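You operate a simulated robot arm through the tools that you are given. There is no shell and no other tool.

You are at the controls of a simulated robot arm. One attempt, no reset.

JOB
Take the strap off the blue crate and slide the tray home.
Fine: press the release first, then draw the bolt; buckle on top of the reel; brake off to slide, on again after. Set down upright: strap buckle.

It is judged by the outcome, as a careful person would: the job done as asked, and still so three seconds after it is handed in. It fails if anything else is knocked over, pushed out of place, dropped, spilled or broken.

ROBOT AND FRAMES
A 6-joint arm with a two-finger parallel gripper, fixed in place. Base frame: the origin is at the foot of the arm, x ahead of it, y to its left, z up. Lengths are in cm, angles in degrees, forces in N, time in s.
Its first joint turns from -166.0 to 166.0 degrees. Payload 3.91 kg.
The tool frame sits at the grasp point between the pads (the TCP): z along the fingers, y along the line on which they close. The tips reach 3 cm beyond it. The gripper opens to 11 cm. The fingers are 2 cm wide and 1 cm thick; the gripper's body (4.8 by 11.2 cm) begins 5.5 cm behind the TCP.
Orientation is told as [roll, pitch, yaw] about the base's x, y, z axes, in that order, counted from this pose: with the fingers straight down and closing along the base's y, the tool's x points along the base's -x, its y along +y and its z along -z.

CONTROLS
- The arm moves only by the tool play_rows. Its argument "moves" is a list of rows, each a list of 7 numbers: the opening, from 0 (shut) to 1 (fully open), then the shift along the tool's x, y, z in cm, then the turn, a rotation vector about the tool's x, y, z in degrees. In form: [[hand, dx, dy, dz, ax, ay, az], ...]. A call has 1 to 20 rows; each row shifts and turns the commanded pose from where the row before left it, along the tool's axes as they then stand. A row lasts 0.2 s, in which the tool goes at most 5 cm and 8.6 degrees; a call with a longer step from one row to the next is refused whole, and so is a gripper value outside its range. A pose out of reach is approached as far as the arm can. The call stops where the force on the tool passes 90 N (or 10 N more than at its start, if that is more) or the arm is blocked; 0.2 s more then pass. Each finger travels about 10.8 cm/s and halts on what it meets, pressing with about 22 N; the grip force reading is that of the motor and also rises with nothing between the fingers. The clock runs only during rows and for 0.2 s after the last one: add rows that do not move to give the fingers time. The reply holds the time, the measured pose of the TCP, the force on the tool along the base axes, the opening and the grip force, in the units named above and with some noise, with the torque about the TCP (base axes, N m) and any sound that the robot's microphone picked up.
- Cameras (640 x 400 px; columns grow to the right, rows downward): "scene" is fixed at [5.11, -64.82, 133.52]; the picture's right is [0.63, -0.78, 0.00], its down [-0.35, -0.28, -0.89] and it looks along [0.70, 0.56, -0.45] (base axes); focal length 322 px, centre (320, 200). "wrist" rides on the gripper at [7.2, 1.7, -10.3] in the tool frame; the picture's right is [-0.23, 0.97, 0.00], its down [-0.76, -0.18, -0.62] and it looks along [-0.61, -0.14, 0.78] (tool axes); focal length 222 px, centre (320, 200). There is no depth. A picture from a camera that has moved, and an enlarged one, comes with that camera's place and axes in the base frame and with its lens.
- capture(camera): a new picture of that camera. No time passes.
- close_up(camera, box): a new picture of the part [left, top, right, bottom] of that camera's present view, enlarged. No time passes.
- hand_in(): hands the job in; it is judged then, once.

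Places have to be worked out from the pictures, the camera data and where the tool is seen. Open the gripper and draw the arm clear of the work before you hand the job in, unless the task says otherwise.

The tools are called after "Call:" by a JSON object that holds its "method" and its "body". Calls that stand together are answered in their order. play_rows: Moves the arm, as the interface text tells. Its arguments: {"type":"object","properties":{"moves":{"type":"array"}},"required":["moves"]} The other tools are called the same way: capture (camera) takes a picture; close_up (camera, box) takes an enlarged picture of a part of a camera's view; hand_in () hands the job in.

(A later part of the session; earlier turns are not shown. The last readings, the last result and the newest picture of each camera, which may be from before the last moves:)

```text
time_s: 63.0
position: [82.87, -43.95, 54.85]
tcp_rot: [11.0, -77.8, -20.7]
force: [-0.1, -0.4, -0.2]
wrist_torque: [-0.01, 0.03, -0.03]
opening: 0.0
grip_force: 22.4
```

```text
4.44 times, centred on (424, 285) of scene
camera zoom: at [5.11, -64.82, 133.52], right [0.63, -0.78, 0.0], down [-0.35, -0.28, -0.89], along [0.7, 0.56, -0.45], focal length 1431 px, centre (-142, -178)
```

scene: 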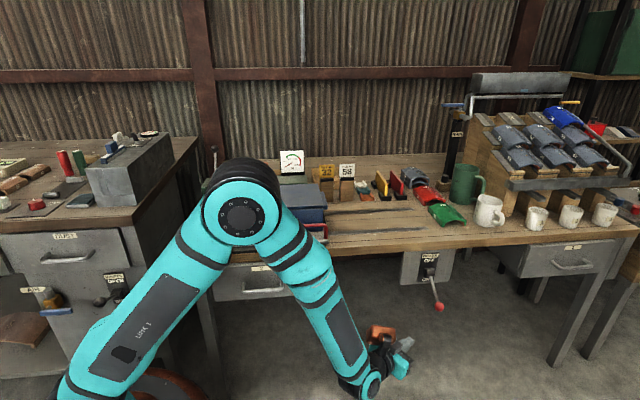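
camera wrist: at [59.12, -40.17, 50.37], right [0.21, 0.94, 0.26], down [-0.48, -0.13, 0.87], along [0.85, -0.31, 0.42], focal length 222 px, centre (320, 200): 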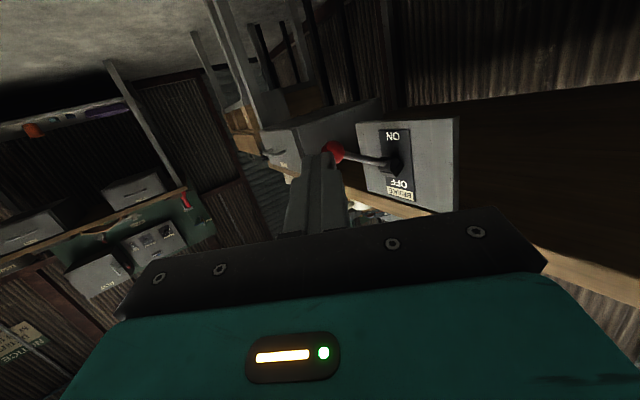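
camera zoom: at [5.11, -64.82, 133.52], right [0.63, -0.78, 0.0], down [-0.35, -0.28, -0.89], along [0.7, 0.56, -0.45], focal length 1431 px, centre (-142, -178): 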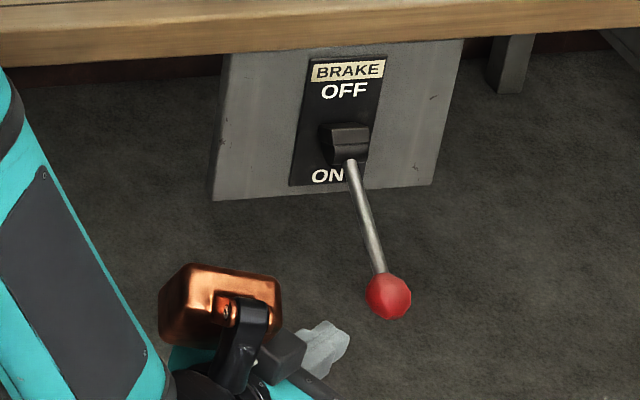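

Fingertip is below and left of the ball as planned, no contact. I extend the last 6 cm so the fingers lie under the rod.

Call:
{"method": "play_rows", "body": {"moves": [[0, -0.468, 0.548, 3.04, 0, 0, 0], [0, -0.468, 0.548, 3.04, 0, 0, 0], [0, 0, 0, 0, 0, 0, 0]]}}

Call:
{"method": "close_up", "body": {"camera": "scene", "box": [360, 240, 488, 330]}}

Call:
{"method": "capture", "body": {"camera": "wrist"}}

```text
time_s: 63.8
position: [89.02, -43.96, 54.37]
tcp_rot: [11.0, -77.8, -20.5]
force: [-0.7, 0.8, -0.1]
wrist_torque: [-0.04, -0.02, 0.03]
opening: 0.01
grip_force: 22.4
```

```text
4.44 times, centred on (424, 285) of scene
camera zoom: at [5.11, -64.82, 133.52], right [0.63, -0.78, 0.0], down [-0.35, -0.28, -0.89], along [0.7, 0.56, -0.45], focal length 1431 px, centre (-142, -178)
```

zoom: 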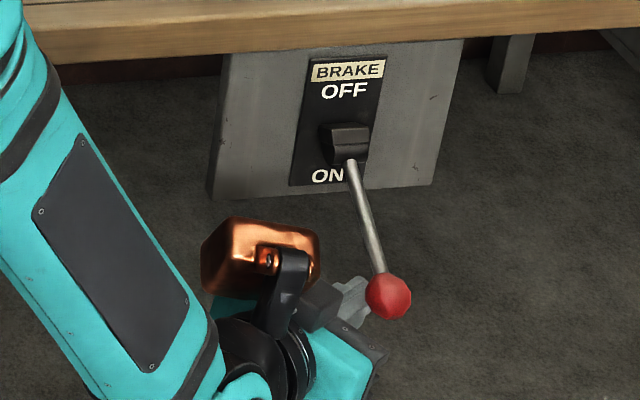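

```text
taken
camera wrist: at [77.9, -40.06, 49.42], right [0.21, 0.94, 0.26], down [-0.48, -0.13, 0.87], along [0.85, -0.31, 0.42], focal length 222 px, centre (320, 200)
```

wrist: 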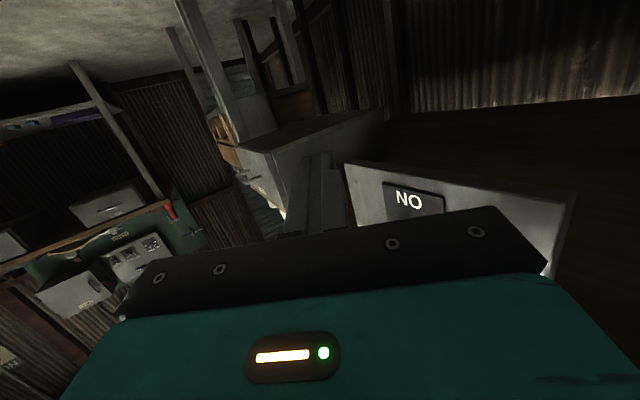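

Projected geometry agrees: the fingers lie under the rod ~2 cm inboard of the ball. I raise straight up toward contact.

Call:
{"method": "play_rows", "body": {"moves": [[0, -0.977, 0.04, -0.2075, 0, 0, 0], [0, -0.977, 0.04, -0.2075, 0, 0, 0], [0, -0.977, 0.04, -0.2075, 0, 0, 0], [0, -0.977, 0.04, -0.2075, 0, 0, 0], [0, 0, 0, 0, 0, 0, 0]]}}

Call:
{"method": "close_up", "body": {"camera": "scene", "box": [360, 240, 488, 330]}}

```text
time_s: 65.0
position: [89.06, -44.0, 58.41]
tcp_rot: [10.9, -77.7, -20.6]
force: [-0.2, 0.6, -0.5]
wrist_torque: [-0.04, -0.03, -0.04]
opening: 0.02
grip_force: 22.2
```

```text
4.44 times, centred on (424, 285) of scene
camera zoom: at [5.11, -64.82, 133.52], right [0.63, -0.78, 0.0], down [-0.35, -0.28, -0.89], along [0.7, 0.56, -0.45], focal length 1431 px, centre (-142, -178)
```

zoom: 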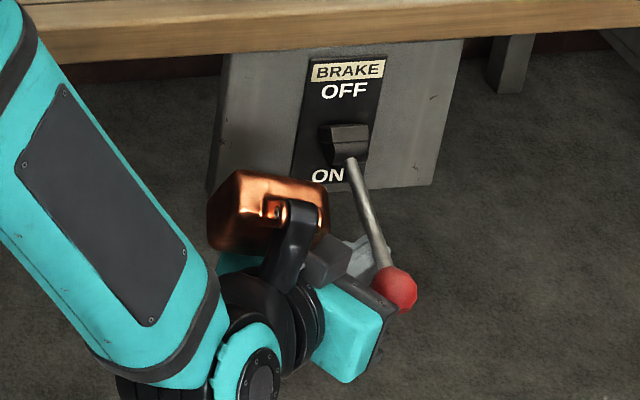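

The ball has already risen ~1.7 cm with the finger (light resistance). I keep lifting.

Call:
{"method": "play_rows", "body": {"moves": [[0, -0.977, 0.04, -0.2075, 0, 0, 0], [0, -0.977, 0.04, -0.2075, 0, 0, 0], [0, -0.977, 0.04, -0.2075, 0, 0, 0], [0, -0.977, 0.04, -0.2075, 0, 0, 0], [0, 0, 0, 0, 0, 0, 0]]}}

Call:
{"method": "close_up", "body": {"camera": "scene", "box": [360, 230, 488, 320]}}

Call:
{"method": "capture", "body": {"camera": "wrist"}}

```text
time_s: 66.2
position: [88.88, -43.82, 62.53]
tcp_rot: [11.0, -77.9, -20.5]
force: [0.0, -1.2, -0.6]
wrist_torque: [-0.02, -0.01, -0.02]
opening: 0.0
grip_force: 22.2
```

```text
4.44 times, centred on (424, 275) of scene
camera zoom: at [5.11, -64.82, 133.52], right [0.63, -0.78, 0.0], down [-0.35, -0.28, -0.89], along [0.7, 0.56, -0.45], focal length 1431 px, centre (-142, -133)
```

zoom: 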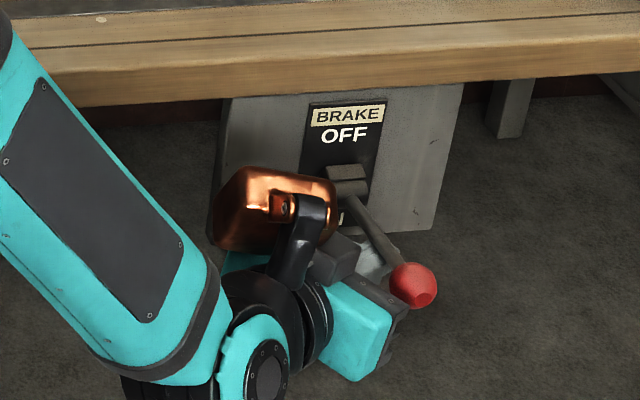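

```text
taken
camera wrist: at [77.87, -40.04, 57.56], right [0.21, 0.94, 0.26], down [-0.48, -0.13, 0.87], along [0.85, -0.31, 0.42], focal length 222 px, centre (320, 200)
```

wrist: 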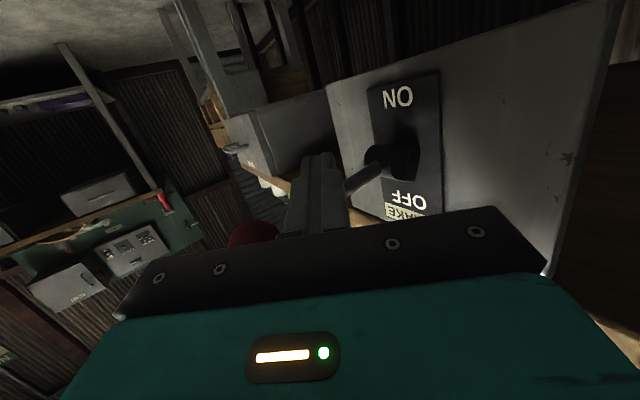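

Lever is about level now and moving freely. I continue raising toward OFF.

Call:
{"method": "play_rows", "body": {"moves": [[0, -0.977, 0.04, -0.2075, 0, 0, 0], [0, -0.977, 0.04, -0.2075, 0, 0, 0], [0, -0.977, 0.04, -0.2075, 0, 0, 0], [0, 0, 0, 0, 0, 0, 0]]}}

Call:
{"method": "close_up", "body": {"camera": "scene", "box": [360, 230, 488, 320]}}

Call:
{"method": "capture", "body": {"camera": "wrist"}}

```text
time_s: 67.2
position: [89.09, -44.05, 65.1]
tcp_rot: [11.0, -77.4, -20.6]
force: [-1.2, -0.4, -30.7]
wrist_torque: [-0.17, 0.67, 0.01]
opening: 0.0
grip_force: 22.6
```

```text
4.44 times, centred on (424, 275) of scene
camera zoom: at [5.11, -64.82, 133.52], right [0.63, -0.78, 0.0], down [-0.35, -0.28, -0.89], along [0.7, 0.56, -0.45], focal length 1431 px, centre (-142, -133)
```

zoom: 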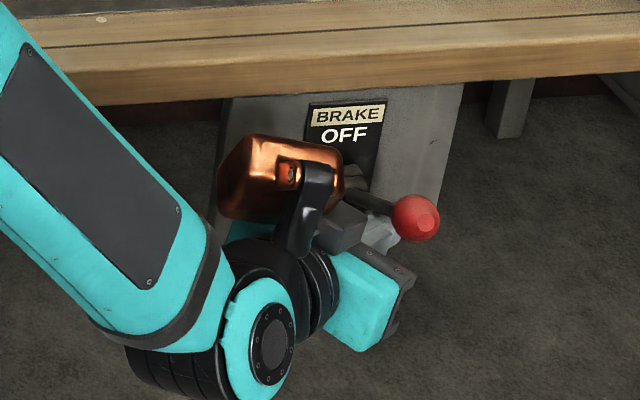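

```text
taken
camera wrist: at [77.82, -40.02, 60.21], right [0.21, 0.94, 0.26], down [-0.48, -0.13, 0.87], along [0.85, -0.31, 0.42], focal length 222 px, centre (320, 200)
```

wrist: 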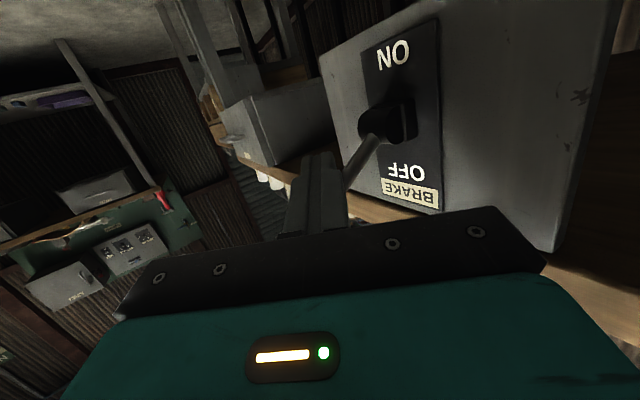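

The ball is now at z≈69, mirrored from its start at z≈58, and I feel the end stop (31 N). The lever is at OFF. I back the finger down a little to check that it stays.

Call:
{"method": "play_rows", "body": {"moves": [[0, 0.977, -0.04, 0.2075, 0, 0, 0], [0, 0.977, -0.04, 0.2075, 0, 0, 0], [0, 0.977, -0.04, 0.2075, 0, 0, 0], [0, 0.977, -0.04, 0.2075, 0, 0, 0], [0, 0, 0, 0, 0, 0, 0]]}}

Call:
{"method": "close_up", "body": {"camera": "scene", "box": [360, 230, 488, 320]}}

```text
time_s: 68.4
position: [88.94, -44.0, 61.38]
tcp_rot: [11.1, -77.7, -20.6]
force: [0.1, -0.2, -0.3]
wrist_torque: [0.02, -0.03, 0.04]
opening: 0.03
grip_force: 22.5
```

```text
4.44 times, centred on (424, 275) of scene
camera zoom: at [5.11, -64.82, 133.52], right [0.63, -0.78, 0.0], down [-0.35, -0.28, -0.89], along [0.7, 0.56, -0.45], focal length 1431 px, centre (-142, -133)
```

zoom: 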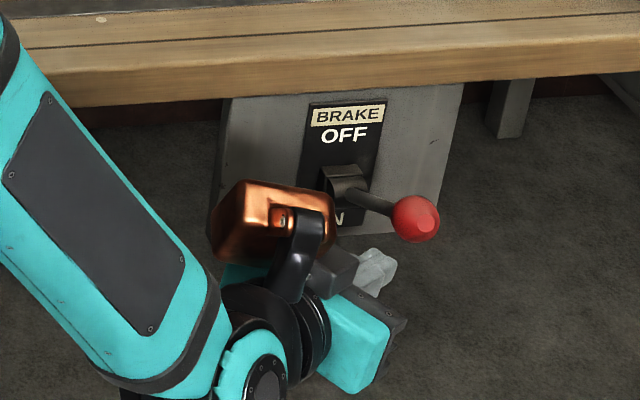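

The lever stays at OFF on its own. I withdraw along the approach line and rise well clear in front of the bench.

Call:
{"method": "play_rows", "body": {"moves": [[0, 0.4, -0.548, -3.04, 0, 0, 0], [0, 0.4, -0.548, -3.04, 0, 0, 0], [0, 0.4, -0.548, -3.04, 0, 0, 0], [0, 0.4, -0.548, -3.04, 0, 0, 0], [0, 0.4, -0.548, -3.04, 0, 0, 0], [0, -3.91, 0.16, -0.83, 0, 0, 0], [0, -3.91, 0.16, -0.83, 0, 0, 0], [0, -3.91, 0.16, -0.83, 0, 0, 0], [0, -3.91, 0.16, -0.83, 0, 0, 0], [0, -3.91, 0.16, -0.83, 0, 0, 0], [0, -3.91, 0.16, -0.83, 0, 0, 0], [0, -3.91, 0.16, -0.83, 0, 0, 0], [0, 0, 0, 0, 0, 0, 0]]}}

Call:
{"method": "capture", "body": {"camera": "scene"}}

```text
time_s: 71.2
position: [73.25, -44.1, 90.73]
tcp_rot: [10.9, -77.6, -20.5]
force: [-0.4, 0.8, 0.5]
wrist_torque: [0.01, 0.04, 0.0]
opening: 0.0
grip_force: 22.4
```

```text
taken
```

scene: 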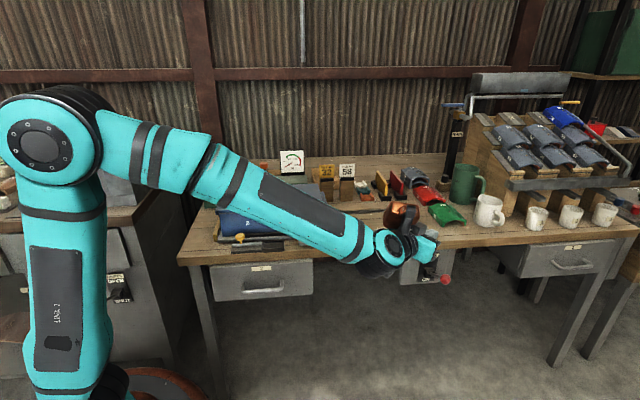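

Clear of the bench, lever visibly up. I now tilt the tool back down to vertical.

Call:
{"method": "play_rows", "body": {"moves": [[0, 0, 0, 0, 0, 7.0, 0], [0, 0, 0, 0, 0, 7.0, 0], [0, 0, 0, 0, 0, 7.0, 0], [0, 0, 0, 0, 0, 7.0, 0], [0, 0, 0, 0, 0, 7.0, 0], [0, 0, 0, 0, 0, 7.0, 0], [0, 0, 0, 0, 0, 7.0, 0], [0, 0, 0, 0, 0, 7.0, 0], [0, 0, 0, 0, 0, 7.0, 0], [0, 0, 0, 0, 0, 7.0, 0], [0, 0, 0, 0, 0, 7.0, 0], [0, 0, 0, 0, 0, 0, 0]]}}

Call:
{"method": "capture", "body": {"camera": "scene"}}

Call:
{"method": "close_up", "body": {"camera": "scene", "box": [380, 230, 476, 320]}}

```text
time_s: 73.8
position: [73.5, -44.07, 90.53]
tcp_rot: [2.3, -0.9, -9.9]
force: [0.2, -0.1, 0.4]
wrist_torque: [-0.01, 0.01, -0.02]
opening: 0.0
grip_force: 22.2
```

```text
taken
```

scene: 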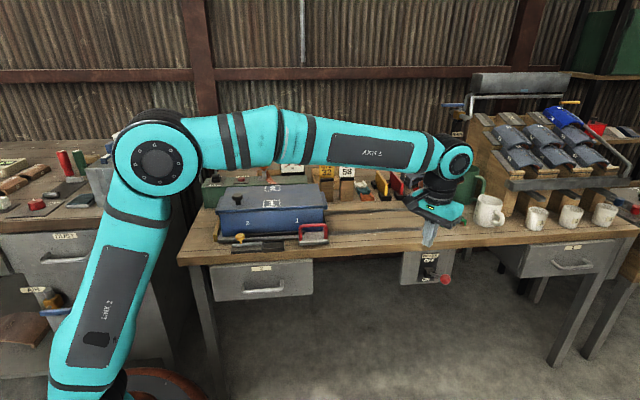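

```text
4.44 times, centred on (428, 275) of scene
camera zoom: at [5.11, -64.82, 133.52], right [0.63, -0.78, 0.0], down [-0.35, -0.28, -0.89], along [0.7, 0.56, -0.45], focal length 1431 px, centre (-160, -133)
```

zoom: 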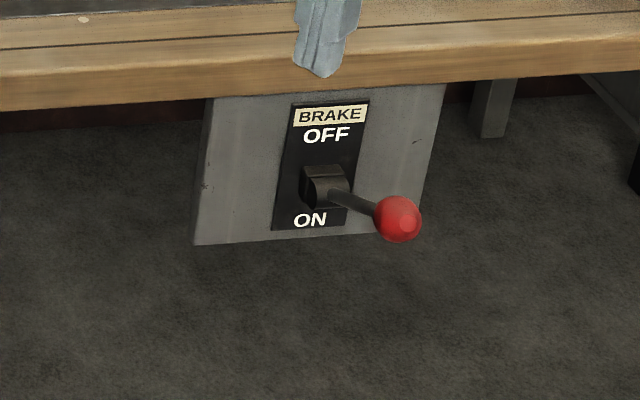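

Vertical again with no limits hit, and the lever is clearly at OFF. I straighten the small roll error, turn to yaw 45°, lean 12° to the front for lid clearance, and move above the spot just left of the tray handle's left post (U≈50, V≈42).

Call:
{"method": "play_rows", "body": {"moves": [[0, 0, 0, 0, 2.3, 0.9, 0], [0, 0, 0, 0, 0, 0, -7.84], [0, 0, 0, 0, 0, 0, -7.84], [0, 0, 0, 0, 0, 0, -7.84], [0, 0, 0, 0, 0, 0, -7.84], [0, 0, 0, 0, 0, 0, -7.84], [0, 0, 0, 0, 0, 0, -7.84], [0, 0, 0, 0, 0, 0, -7.84], [0, 0, 0, 0, 0, -6, 0], [0, 0, 0, 0, 0, -6, 0], [0, -2.47, 3.66, -0.33, 0, 0, 0], [0, -2.47, 3.66, -0.33, 0, 0, 0], [0, -2.47, 3.66, -0.33, 0, 0, 0], [0, -2.47, 3.66, -0.33, 0, 0, 0], [0, -2.47, 3.66, -0.33, 0, 0, 0], [0, -2.47, 3.66, -0.33, 0, 0, 0], [0, -2.47, 3.66, -0.33, 0, 0, 0], [0, -2.47, 3.66, -0.33, 0, 0, 0], [0, -2.47, 3.66, -0.33, 0, 0, 0], [0, 0, 0, 0, 0, 0, 0]]}}

Call:
{"method": "capture", "body": {"camera": "wrist"}}

Call:
{"method": "capture", "body": {"camera": "scene"}}

```text
time_s: 78.0
position: [65.12, -5.82, 98.04]
tcp_rot: [0.1, -12.0, 45.0]
force: [0.0, 0.0, -0.3]
wrist_torque: [0.02, 0.04, 0.03]
opening: 0.0
grip_force: 21.5
```

```text
taken
camera wrist: at [57.36, -11.14, 106.46], right [-0.53, 0.85, 0.05], down [0.56, 0.31, 0.77], along [0.64, 0.43, -0.64], focal length 222 px, centre (320, 200)
```

wrist: 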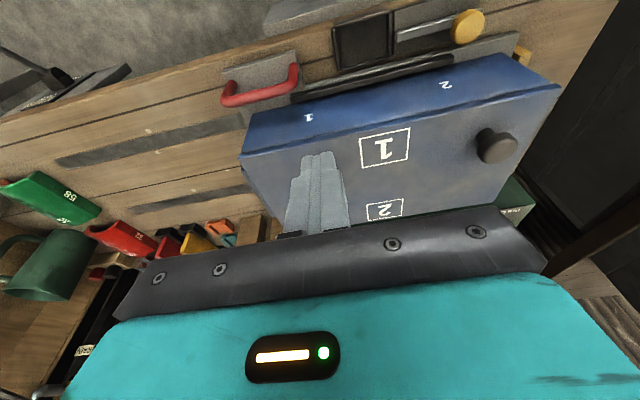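

```text
taken
```

scene: 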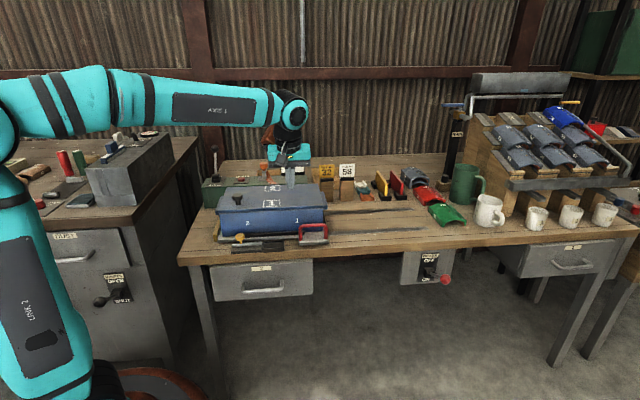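

In position above, U≈50.2, V≈41.9. I check the left post's exact place before going down.

Call:
{"method": "close_up", "body": {"camera": "wrist", "box": [200, 20, 400, 145]}}

Call:
{"method": "close_up", "body": {"camera": "scene", "box": [260, 205, 348, 260]}}

```text
3.20 times, centred on (300, 82) of wrist
camera zoom: at [57.36, -11.14, 106.46], right [-0.53, 0.85, 0.05], down [0.56, 0.31, 0.77], along [0.64, 0.43, -0.64], focal length 711 px, centre (384, 576)
```

zoom: 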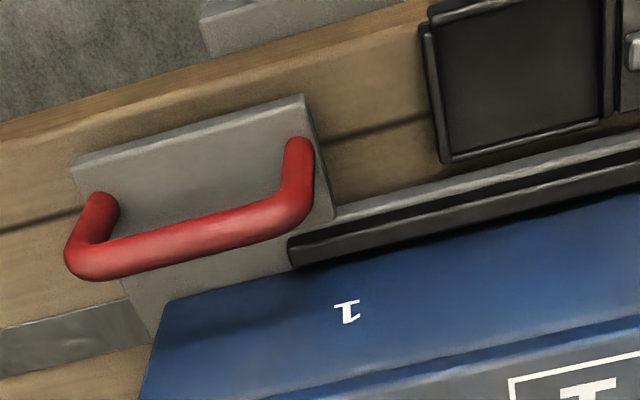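

```text
7.27 times, centred on (304, 232) of scene
camera zoom: at [5.11, -64.82, 133.52], right [0.63, -0.78, 0.0], down [-0.35, -0.28, -0.89], along [0.7, 0.56, -0.45], focal length 2341 px, centre (436, -36)
```

zoom: 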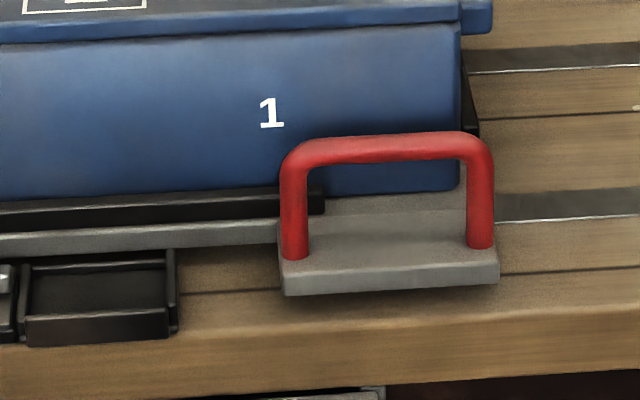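

Left post confirmed at U≈52.5, V≈42.2. I descend straight down beside it to z≈82.

Call:
{"method": "play_rows", "body": {"moves": [[0, 0.667, 0, 3.13, 0, 0, 0], [0, 0.667, 0, 3.13, 0, 0, 0], [0, 0.667, 0, 3.13, 0, 0, 0], [0, 0.667, 0, 3.13, 0, 0, 0], [0, 0.4, 0, 1.88, 0, 0, 0], [0, 0, 0, 0, 0, 0, 0]]}}

Call:
{"method": "close_up", "body": {"camera": "scene", "box": [240, 190, 352, 260]}}

Call:
{"method": "close_up", "body": {"camera": "wrist", "box": [200, 60, 400, 185]}}

```text
time_s: 79.4
position: [65.26, -5.94, 83.42]
tcp_rot: [-0.1, -12.1, 45.1]
force: [-0.4, -1.5, 0.2]
wrist_torque: [-0.01, 0.03, -0.03]
opening: 0.0
grip_force: 22.3
```

```text
5.71 times, centred on (296, 225) of scene
camera zoom: at [5.11, -64.82, 133.52], right [0.63, -0.78, 0.0], down [-0.35, -0.28, -0.89], along [0.7, 0.56, -0.45], focal length 1839 px, centre (457, 57)
```

zoom: 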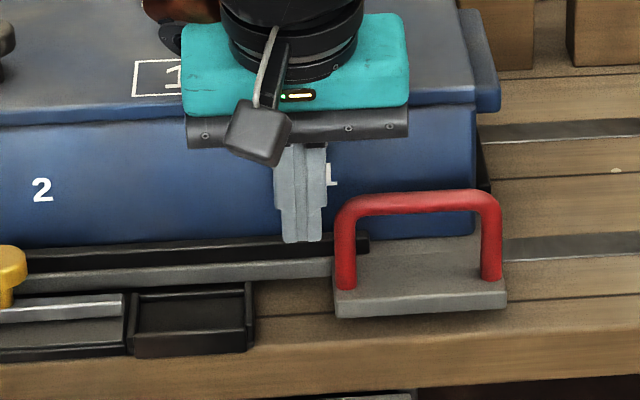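

```text
3.20 times, centred on (300, 122) of wrist
camera zoom: at [57.48, -11.12, 91.81], right [-0.53, 0.85, 0.05], down [0.56, 0.31, 0.77], along [0.64, 0.43, -0.64], focal length 711 px, centre (384, 448)
```

zoom: 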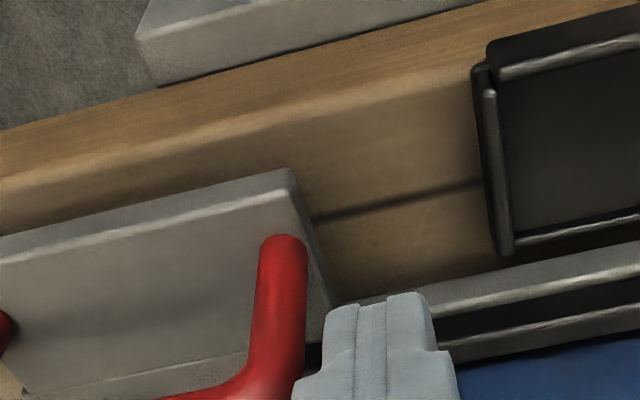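

Finger is beside the post with good overlap. I lower 1.4 cm more and then start pushing right slowly, watching force and motion.

Call:
{"method": "play_rows", "body": {"moves": [[0, 0.29, 0, 1.37, 0, 0, 0], [0, 0, -0.5, 0, 0, 0, 0], [0, 0, -0.5, 0, 0, 0, 0], [0, 0, -0.5, 0, 0, 0, 0], [0, 0, -0.5, 0, 0, 0, 0], [0, 0, -0.5, 0, 0, 0, 0], [0, 0, 0, 0, 0, 0, 0]]}}

Call:
{"method": "close_up", "body": {"camera": "scene", "box": [240, 190, 352, 260]}}

```text
time_s: 81.0
position: [66.91, -7.61, 81.98]
tcp_rot: [0.1, -12.0, 45.0]
force: [0.8, -0.6, 0.9]
wrist_torque: [0.02, 0.0, -0.04]
opening: 0.0
grip_force: 21.5
```

```text
5.71 times, centred on (296, 225) of scene
camera zoom: at [5.11, -64.82, 133.52], right [0.63, -0.78, 0.0], down [-0.35, -0.28, -0.89], along [0.7, 0.56, -0.45], focal length 1839 px, centre (457, 57)
```

zoom: 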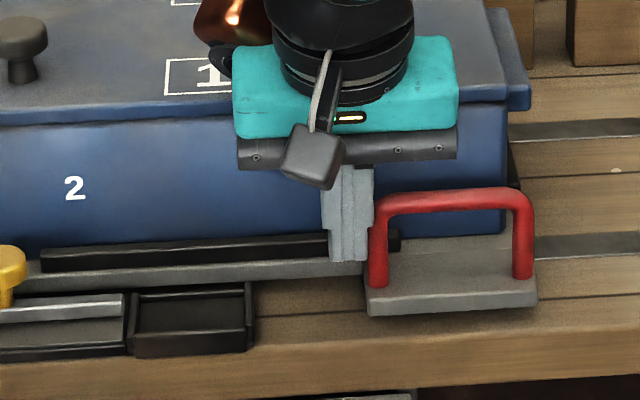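

The tray slides easily with the crate. I continue pushing right at a gentle 5 cm/s.

Call:
{"method": "play_rows", "body": {"moves": [[0, 0, -0.7, 0, 0, 0, 0], [0, 0, -1, 0, 0, 0, 0], [0, 0, -1, 0, 0, 0, 0], [0, 0, -1, 0, 0, 0, 0], [0, 0, -1, 0, 0, 0, 0], [0, 0, -1, 0, 0, 0, 0], [0, 0, -1, 0, 0, 0, 0], [0, 0, -1, 0, 0, 0, 0], [0, 0, -1, 0, 0, 0, 0], [0, 0, -1, 0, 0, 0, 0], [0, 0, -1, 0, 0, 0, 0], [0, 0, -0.7, 0, 0, 0, 0], [0, 0, -0.3, 0, 0, 0, 0], [0, 0, 0, 0, 0, 0, 0]]}}

Call:
{"method": "capture", "body": {"camera": "scene"}}

Call:
{"method": "capture", "body": {"camera": "wrist"}}

```text
time_s: 84.0
position: [74.99, -15.93, 81.98]
tcp_rot: [0.1, -12.1, 44.9]
force: [-0.3, -0.2, -0.2]
wrist_torque: [-0.03, 0.0, -0.01]
opening: 0.0
grip_force: 21.8
```

```text
taken
```

scene: 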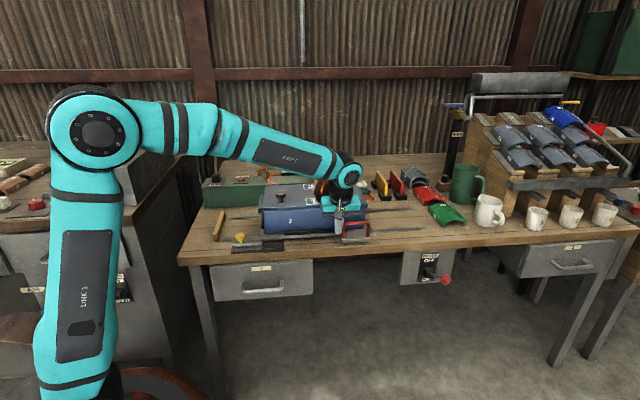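

```text
taken
camera wrist: at [67.37, -21.18, 90.42], right [-0.53, 0.85, 0.05], down [0.56, 0.31, 0.77], along [0.64, 0.43, -0.64], focal length 222 px, centre (320, 200)
```

wrist: 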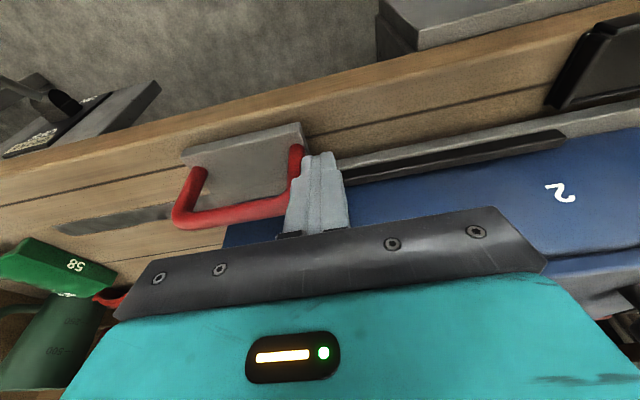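

Tray has travelled ~13.5 cm. I check clearance around the crate's back and right side before continuing.

Call:
{"method": "close_up", "body": {"camera": "scene", "box": [240, 150, 480, 260]}}

Call:
{"method": "close_up", "body": {"camera": "wrist", "box": [0, 60, 320, 260]}}

```text
2.67 times, centred on (360, 205) of scene
camera zoom: at [5.11, -64.82, 133.52], right [0.63, -0.78, 0.0], down [-0.35, -0.28, -0.89], along [0.7, 0.56, -0.45], focal length 858 px, centre (213, 187)
```

zoom: 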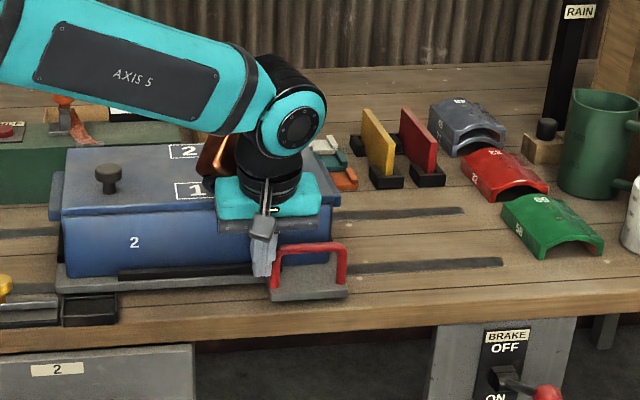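

```text
2.00 times, centred on (160, 160) of wrist
camera zoom: at [67.37, -21.18, 90.42], right [-0.53, 0.85, 0.05], down [0.56, 0.31, 0.77], along [0.64, 0.43, -0.64], focal length 444 px, centre (640, 280)
```

zoom: 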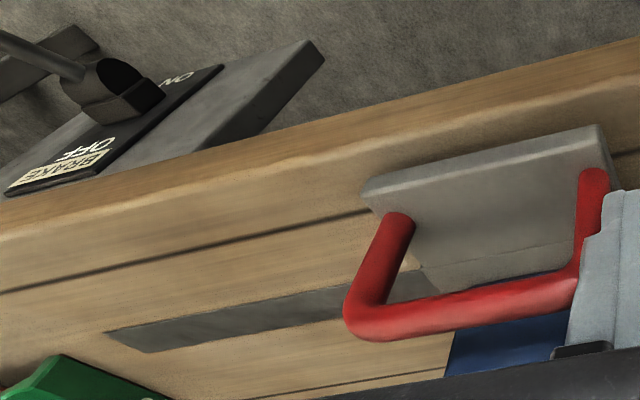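

Path ahead is clear; the rails end short of the green tile. I push another 14 cm.

Call:
{"method": "play_rows", "body": {"moves": [[0, 0, -0.7, 0, 0, 0, 0], [0, 0, -1, 0, 0, 0, 0], [0, 0, -1, 0, 0, 0, 0], [0, 0, -1, 0, 0, 0, 0], [0, 0, -1, 0, 0, 0, 0], [0, 0, -1, 0, 0, 0, 0], [0, 0, -1, 0, 0, 0, 0], [0, 0, -1, 0, 0, 0, 0], [0, 0, -1, 0, 0, 0, 0], [0, 0, -1, 0, 0, 0, 0], [0, 0, -1, 0, 0, 0, 0], [0, 0, -1, 0, 0, 0, 0], [0, 0, -1, 0, 0, 0, 0], [0, 0, -0.7, 0, 0, 0, 0], [0, 0, -0.3, 0, 0, 0, 0], [0, 0, 0, 0, 0, 0, 0]]}}

Call:
{"method": "close_up", "body": {"camera": "scene", "box": [240, 150, 480, 260]}}

Call:
{"method": "capture", "body": {"camera": "wrist"}}

```text
time_s: 87.4
position: [84.7, -25.61, 81.95]
tcp_rot: [0.0, -11.9, 45.0]
force: [-0.6, -0.5, 0.0]
wrist_torque: [0.01, 0.0, -0.02]
opening: 0.04
grip_force: 22.5
```

```text
2.67 times, centred on (360, 205) of scene
camera zoom: at [5.11, -64.82, 133.52], right [0.63, -0.78, 0.0], down [-0.35, -0.28, -0.89], along [0.7, 0.56, -0.45], focal length 858 px, centre (213, 187)
```

zoom: 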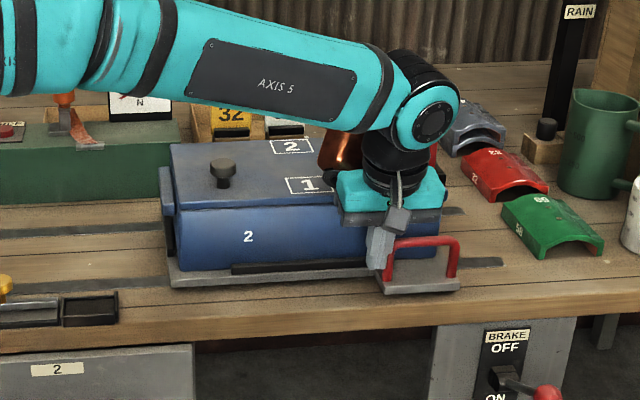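

```text
taken
camera wrist: at [77.11, -30.88, 90.47], right [-0.53, 0.85, 0.05], down [0.56, 0.31, 0.77], along [0.64, 0.43, -0.64], focal length 222 px, centre (320, 200)
```

wrist: 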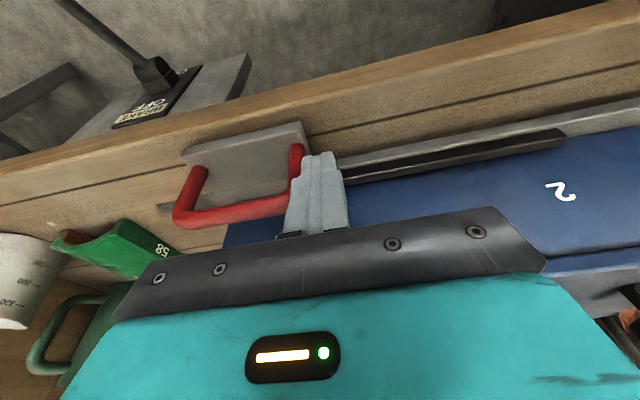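

About 27 cm travelled, ~6–9 cm of rail left. I continue slower, half a centimetre per step, to feel the end.

Call:
{"method": "play_rows", "body": {"moves": [[0, 0, -0.5, 0, 0, 0, 0], [0, 0, -0.5, 0, 0, 0, 0], [0, 0, -0.5, 0, 0, 0, 0], [0, 0, -0.5, 0, 0, 0, 0], [0, 0, -0.5, 0, 0, 0, 0], [0, 0, -0.5, 0, 0, 0, 0], [0, 0, -0.5, 0, 0, 0, 0], [0, 0, -0.5, 0, 0, 0, 0], [0, 0, -0.5, 0, 0, 0, 0], [0, 0, -0.5, 0, 0, 0, 0], [0, 0, 0, 0, 0, 0, 0]]}}

Call:
{"method": "close_up", "body": {"camera": "scene", "box": [290, 160, 450, 260]}}

Call:
{"method": "close_up", "body": {"camera": "wrist", "box": [0, 60, 320, 260]}}

```text
time_s: 89.8
position: [88.46, -29.22, 81.95]
tcp_rot: [-0.2, -12.1, 44.9]
force: [0.3, -0.2, 0.3]
wrist_torque: [-0.01, 0.0, 0.0]
opening: 0.0
grip_force: 22.2
```

```text
4.00 times, centred on (370, 210) of scene
camera zoom: at [5.11, -64.82, 133.52], right [0.63, -0.78, 0.0], down [-0.35, -0.28, -0.89], along [0.7, 0.56, -0.45], focal length 1288 px, centre (120, 160)
```

zoom: 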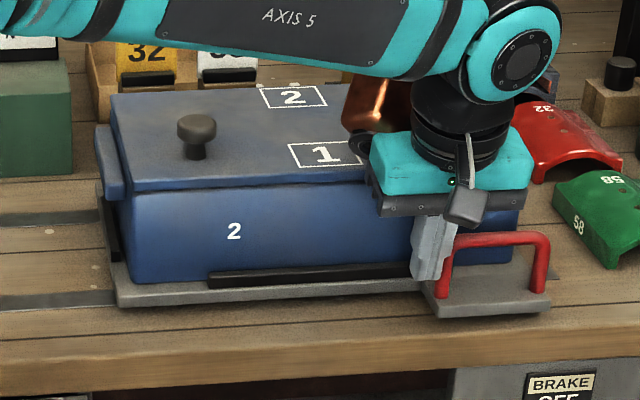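

```text
2.00 times, centred on (160, 160) of wrist
camera zoom: at [80.67, -34.42, 90.46], right [-0.53, 0.85, 0.05], down [0.56, 0.31, 0.77], along [0.64, 0.43, -0.64], focal length 444 px, centre (640, 280)
```

zoom: 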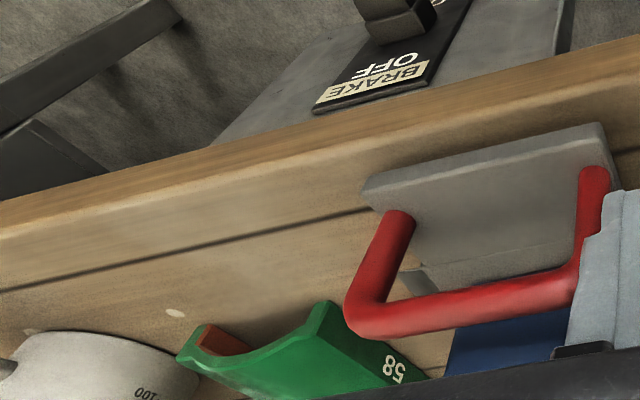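

Tray edge is nearly at the rail ends, still sliding freely. I go on in 3 mm steps until I feel the stop.

Call:
{"method": "play_rows", "body": {"moves": [[0, 0, -0.3, 0, 0, 0, 0], [0, 0, -0.3, 0, 0, 0, 0], [0, 0, -0.3, 0, 0, 0, 0], [0, 0, -0.3, 0, 0, 0, 0], [0, 0, -0.3, 0, 0, 0, 0], [0, 0, 0, 0, 0, 0, 0]]}}

Call:
{"method": "close_up", "body": {"camera": "scene", "box": [340, 170, 468, 260]}}

```text
time_s: 91.2
position: [89.46, -30.14, 82.02]
tcp_rot: [0.0, -12.1, 44.9]
force: [0.0, 0.3, 1.4]
wrist_torque: [-0.05, 0.01, 0.01]
opening: 0.0
grip_force: 22.4
```

```text
4.44 times, centred on (404, 215) of scene
camera zoom: at [5.11, -64.82, 133.52], right [0.63, -0.78, 0.0], down [-0.35, -0.28, -0.89], along [0.7, 0.56, -0.45], focal length 1431 px, centre (-53, 133)
```

zoom: 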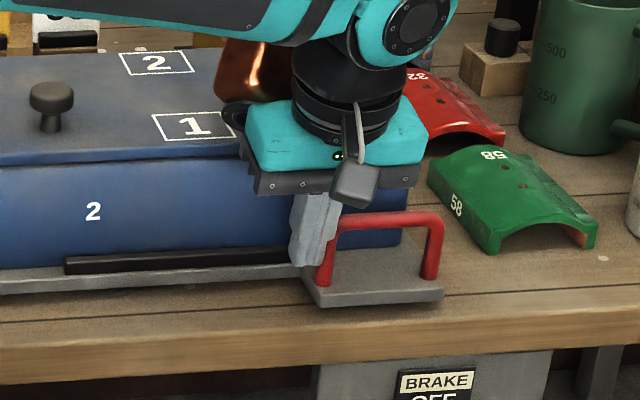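

No stop yet; the tray's right edge is at about U≈94.6 and the rails end at ≈96.8. I keep going in small steps with force checks; the green tile is still ~4 cm away.

Call:
{"method": "play_rows", "body": {"moves": [[0, 0, -0.25, 0, 0, 0, 0], [0, 0, -0.25, 0, 0, 0, 0], [0, 0, -0.25, 0, 0, 0, 0], [0, 0, -0.25, 0, 0, 0, 0], [0, 0, 0, 0, 0, 0, 0]]}}

Call:
{"method": "close_up", "body": {"camera": "scene", "box": [340, 170, 468, 260]}}

Call:
{"method": "close_up", "body": {"camera": "wrist", "box": [60, 80, 380, 280]}}

```text
time_s: 92.4
position: [90.14, -30.91, 82.05]
tcp_rot: [0.1, -12.0, 45.0]
force: [0.4, -0.3, 0.6]
wrist_torque: [-0.03, 0.0, 0.0]
opening: 0.01
grip_force: 21.6
```

```text
4.44 times, centred on (404, 215) of scene
camera zoom: at [5.11, -64.82, 133.52], right [0.63, -0.78, 0.0], down [-0.35, -0.28, -0.89], along [0.7, 0.56, -0.45], focal length 1431 px, centre (-53, 133)
```

zoom: 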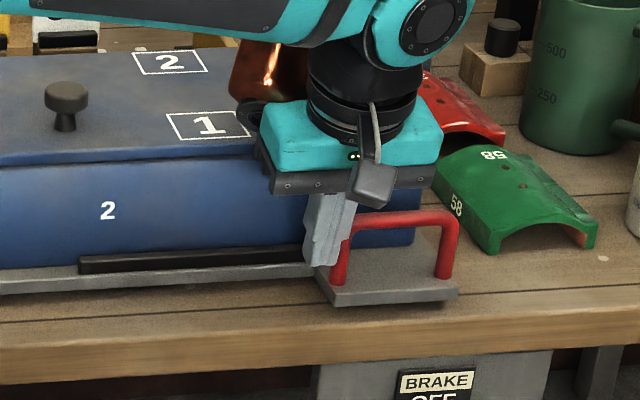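

```text
2.00 times, centred on (220, 180) of wrist
camera zoom: at [82.42, -36.22, 90.43], right [-0.53, 0.85, 0.05], down [0.56, 0.31, 0.77], along [0.64, 0.43, -0.64], focal length 444 px, centre (520, 240)
```

zoom: 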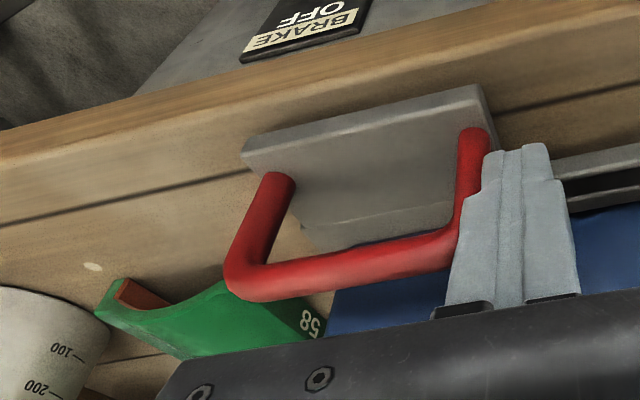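

Still free at 34.6 cm of travel. A few more millimetres at a time.

Call:
{"method": "play_rows", "body": {"moves": [[0, 0, -0.2, 0, 0, 0, 0], [0, 0, -0.2, 0, 0, 0, 0], [0, 0, -0.2, 0, 0, 0, 0], [0, 0, -0.2, 0, 0, 0, 0], [0, 0, -0.2, 0, 0, 0, 0], [0, 0, 0, 0, 0, 0, 0]]}}

Call:
{"method": "close_up", "body": {"camera": "scene", "box": [340, 170, 468, 260]}}

```text
time_s: 93.8
position: [90.8, -31.57, 82.02]
tcp_rot: [-0.2, -12.0, 44.9]
force: [-0.8, 0.4, 2.4]
wrist_torque: [-0.01, 0.0, 0.01]
opening: 0.0
grip_force: 21.7
```

```text
4.44 times, centred on (404, 215) of scene
camera zoom: at [5.11, -64.82, 133.52], right [0.63, -0.78, 0.0], down [-0.35, -0.28, -0.89], along [0.7, 0.56, -0.45], focal length 1431 px, centre (-53, 133)
```

zoom: 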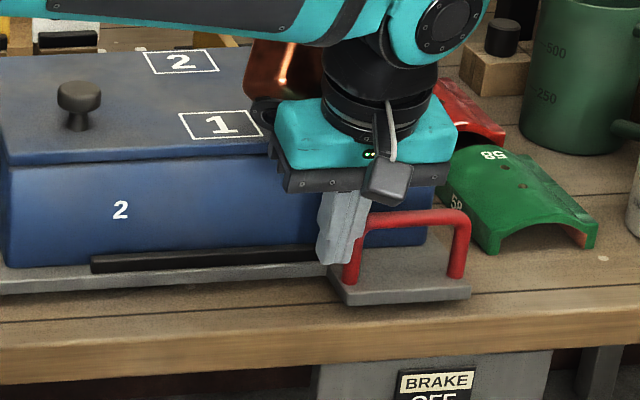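

The tray edge is about flush with the rail ends now, yet no stop. I ease on 2 mm at a time, watching for resistance.

Call:
{"method": "play_rows", "body": {"moves": [[0, 0, -0.2, 0, 0, 0, 0], [0, 0, -0.2, 0, 0, 0, 0], [0, 0, -0.2, 0, 0, 0, 0], [0, 0, 0, 0, 0, 0, 0]]}}

Call:
{"method": "close_up", "body": {"camera": "scene", "box": [340, 170, 468, 260]}}

Call:
{"method": "capture", "body": {"camera": "wrist"}}

```text
time_s: 94.8
position: [91.22, -31.84, 82.08]
tcp_rot: [0.0, -12.0, 45.1]
force: [-21.4, 15.2, 2.6]
wrist_torque: [0.06, 0.08, 0.05]
opening: 0.01
grip_force: 22.0
```

```text
4.44 times, centred on (404, 215) of scene
camera zoom: at [5.11, -64.82, 133.52], right [0.63, -0.78, 0.0], down [-0.35, -0.28, -0.89], along [0.7, 0.56, -0.45], focal length 1431 px, centre (-53, 133)
```

zoom: 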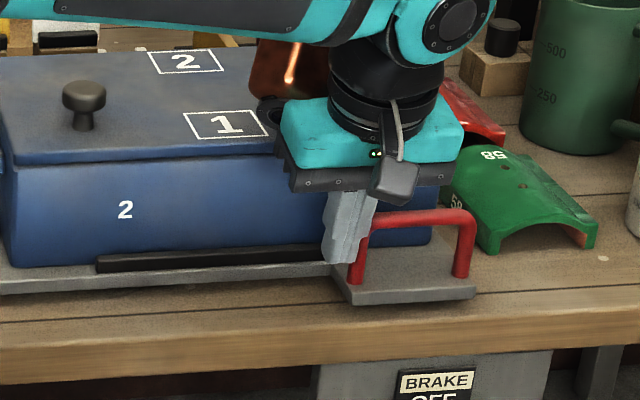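

```text
taken
camera wrist: at [83.47, -37.2, 90.52], right [-0.53, 0.85, 0.05], down [0.56, 0.31, 0.77], along [0.63, 0.44, -0.64], focal length 222 px, centre (320, 200)
```

wrist: 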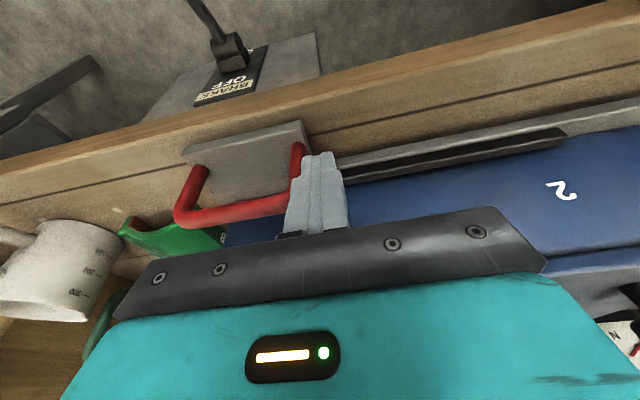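

I feel the hard stop (26 N) at 36 cm of travel and the green tile hasn't moved: the tray is home. I back off, rise, straighten and move out in front of the bench.

Call:
{"method": "play_rows", "body": {"moves": [[0, 0, 0.5, 0, 0, 0, 0], [0, 0, 0.7, 0, 0, 0, 0], [0, -0.728, 0, -3.42, 0, 0, 0], [0, -0.728, 0, -3.42, 0, 0, 0], [0, -0.728, 0, -3.42, 0, 0, 0], [0, -0.728, 0, -3.42, 0, 0, 0], [0, 0, 0, 0, 0, 6, 0], [0, 0, 0, 0, 0, 6, 0], [0, 4.5, 0, 0, 0, 0, 0], [0, 4.5, 0, 0, 0, 0, 0], [0, 4.5, 0, 0, 0, 0, 0], [0, 4.5, 0, 0, 0, 0, 0], [0, 0, 0, 0, 0, 0, 0]]}}

Call:
{"method": "capture", "body": {"camera": "scene"}}

Call:
{"method": "capture", "body": {"camera": "wrist"}}

```text
time_s: 97.6
position: [77.66, -43.7, 96.03]
tcp_rot: [-0.1, 0.1, 45.0]
force: [0.6, -0.4, -0.8]
wrist_torque: [0.02, 0.02, 0.01]
opening: 0.02
grip_force: 22.6
```

```text
taken
```

scene: 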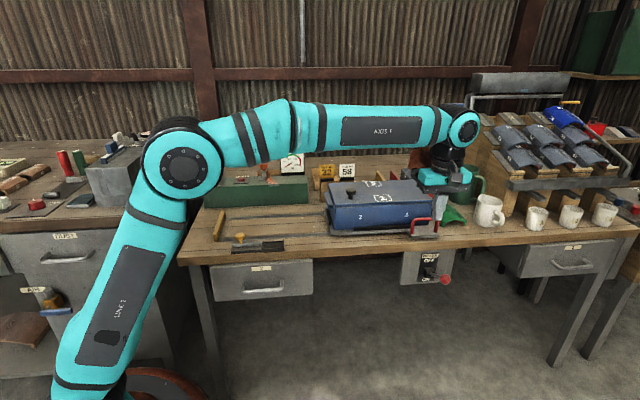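

```text
taken
camera wrist: at [71.38, -47.73, 106.18], right [-0.53, 0.85, 0.0], down [0.66, 0.41, 0.62], along [0.53, 0.33, -0.78], focal length 222 px, centre (320, 200)
```

wrist: 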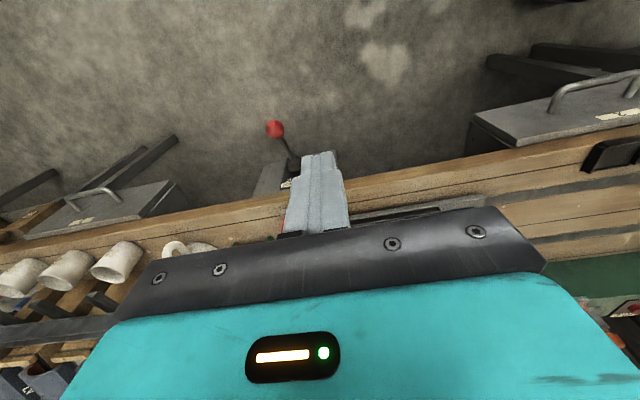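

The tray stays put at home, and the brake ball is confirmed at ≈[87.6, -46.8, 69]. I rotate to yaw −45° and lean the tool outward ~22° (and 8° toward the bench) to press the ball down from above.

Call:
{"method": "play_rows", "body": {"moves": [[0, 0, 0, 0, 0, 0, 8.18], [0, 0, 0, 0, 0, 0, 8.18], [0, 0, 0, 0, 0, 0, 8.18], [0, 0, 0, 0, 0, 0, 8.18], [0, 0, 0, 0, 0, 0, 8.18], [0, 0, 0, 0, 0, 0, 8.18], [0, 0, 0, 0, 0, 0, 8.18], [0, 0, 0, 0, 0, 0, 8.18], [0, 0, 0, 0, 0, 0, 8.18], [0, 0, 0, 0, 0, 0, 8.18], [0, 0, 0, 0, 0, 0, 8.18], [0, 0, 0, 0, 0, -7.33, 0], [0, 0, 0, 0, 0, -7.33, 0], [0, 0, 0, 0, 0, -7.33, 0], [0, 0, 0, 0, -8, 0, 0], [0, 0, 0, 0, 0, 0, 0]]}}

Call:
{"method": "capture", "body": {"camera": "wrist"}}

Call:
{"method": "close_up", "body": {"camera": "scene", "box": [310, 130, 502, 290]}}

```text
time_s: 101.0
position: [77.78, -43.92, 95.96]
tcp_rot: [8.1, -22.1, -45.0]
force: [0.1, 0.3, -0.5]
wrist_torque: [-0.02, -0.02, 0.04]
opening: 0.0
grip_force: 21.6
```

```text
taken
camera wrist: at [70.33, -36.16, 102.85], right [0.79, 0.57, 0.21], down [0.16, -0.53, 0.83], along [0.59, -0.63, -0.51], focal length 222 px, centre (320, 200)
```

wrist: 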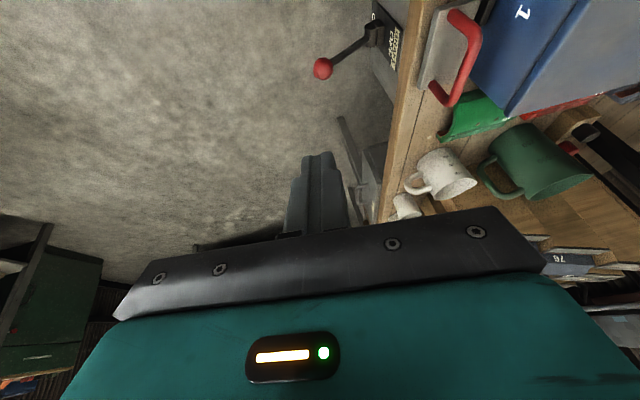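

```text
2.50 times, centred on (406, 210) of scene
camera zoom: at [5.11, -64.82, 133.52], right [0.63, -0.78, 0.0], down [-0.35, -0.28, -0.89], along [0.7, 0.56, -0.45], focal length 805 px, centre (105, 175)
```

zoom: 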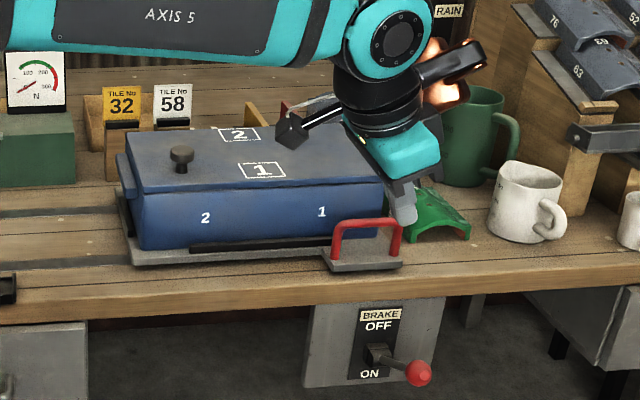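

Pose is as planned. I move to hover with the fingertip ~5 cm above the brake ball.

Call:
{"method": "play_rows", "body": {"moves": [[0, -0.122, 0.31, 4.01, 0, 0, 0], [0, -0.122, 0.31, 4.01, 0, 0, 0], [0, -0.122, 0.31, 4.01, 0, 0, 0], [0, -0.122, 0.31, 4.01, 0, 0, 0], [0, -0.122, 0.31, 4.01, 0, 0, 0], [0, 0, 0, 0, 0, 0, 0]]}}

Call:
{"method": "capture", "body": {"camera": "wrist"}}

Call:
{"method": "close_up", "body": {"camera": "scene", "box": [350, 180, 510, 310]}}

```text
time_s: 102.4
position: [86.27, -46.44, 77.91]
tcp_rot: [7.9, -22.0, -44.9]
force: [0.4, 1.0, 0.9]
wrist_torque: [-0.01, 0.02, 0.0]
opening: 0.0
grip_force: 22.0
```

```text
taken
camera wrist: at [78.91, -38.64, 84.8], right [0.79, 0.57, 0.21], down [0.16, -0.53, 0.83], along [0.59, -0.63, -0.51], focal length 222 px, centre (320, 200)
```

wrist: 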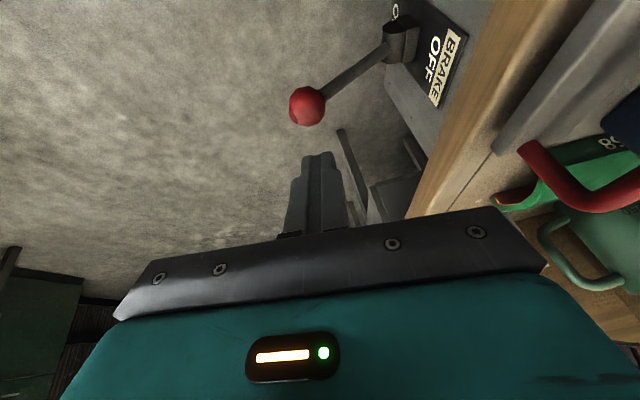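

```text
3.08 times, centred on (430, 245) of scene
camera zoom: at [5.11, -64.82, 133.52], right [0.63, -0.78, 0.0], down [-0.35, -0.28, -0.89], along [0.7, 0.56, -0.45], focal length 990 px, centre (-18, 62)
```

zoom: 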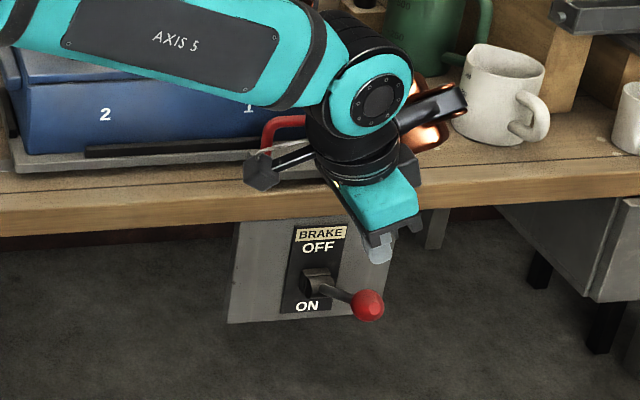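

Fingertip is directly above the ball. I press straight down.

Call:
{"method": "play_rows", "body": {"moves": [[0, 0.376, -0.13, 0.917, 0, 0, 0], [0, 0.376, -0.13, 0.917, 0, 0, 0], [0, 0.376, -0.13, 0.917, 0, 0, 0], [0, 0.376, -0.13, 0.917, 0, 0, 0], [0, 0.376, -0.13, 0.917, 0, 0, 0], [0, 0.376, -0.13, 0.917, 0, 0, 0], [0, 0.376, -0.13, 0.917, 0, 0, 0], [0, 0.376, -0.13, 0.917, 0, 0, 0], [0, 0, 0, 0, 0, 0, 0]]}}

Call:
{"method": "capture", "body": {"camera": "wrist"}}

Call:
{"method": "close_up", "body": {"camera": "scene", "box": [350, 200, 510, 330]}}

```text
time_s: 104.4
position: [86.34, -46.35, 69.96]
tcp_rot: [8.0, -22.0, -44.9]
force: [0.1, 0.0, -0.3]
wrist_torque: [0.05, 0.0, 0.04]
opening: 0.01
grip_force: 21.9
```

```text
taken
camera wrist: at [79.02, -38.66, 76.86], right [0.79, 0.57, 0.21], down [0.16, -0.53, 0.83], along [0.59, -0.63, -0.51], focal length 222 px, centre (320, 200)
```

wrist: 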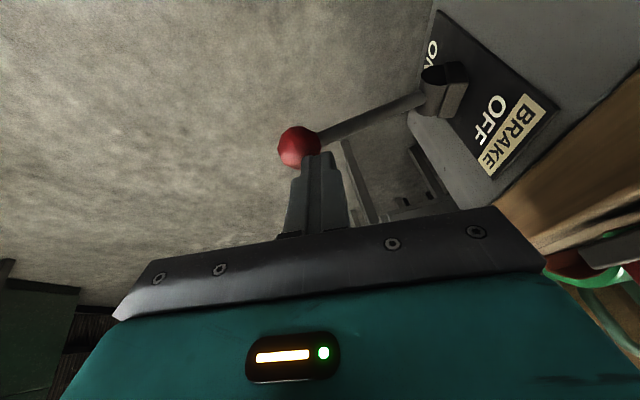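

```text
3.08 times, centred on (430, 265) of scene
camera zoom: at [5.11, -64.82, 133.52], right [0.63, -0.78, 0.0], down [-0.35, -0.28, -0.89], along [0.7, 0.56, -0.45], focal length 990 px, centre (-18, 0)
```

zoom: 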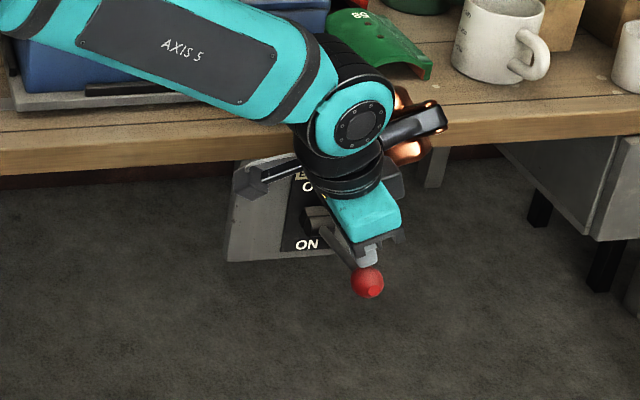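

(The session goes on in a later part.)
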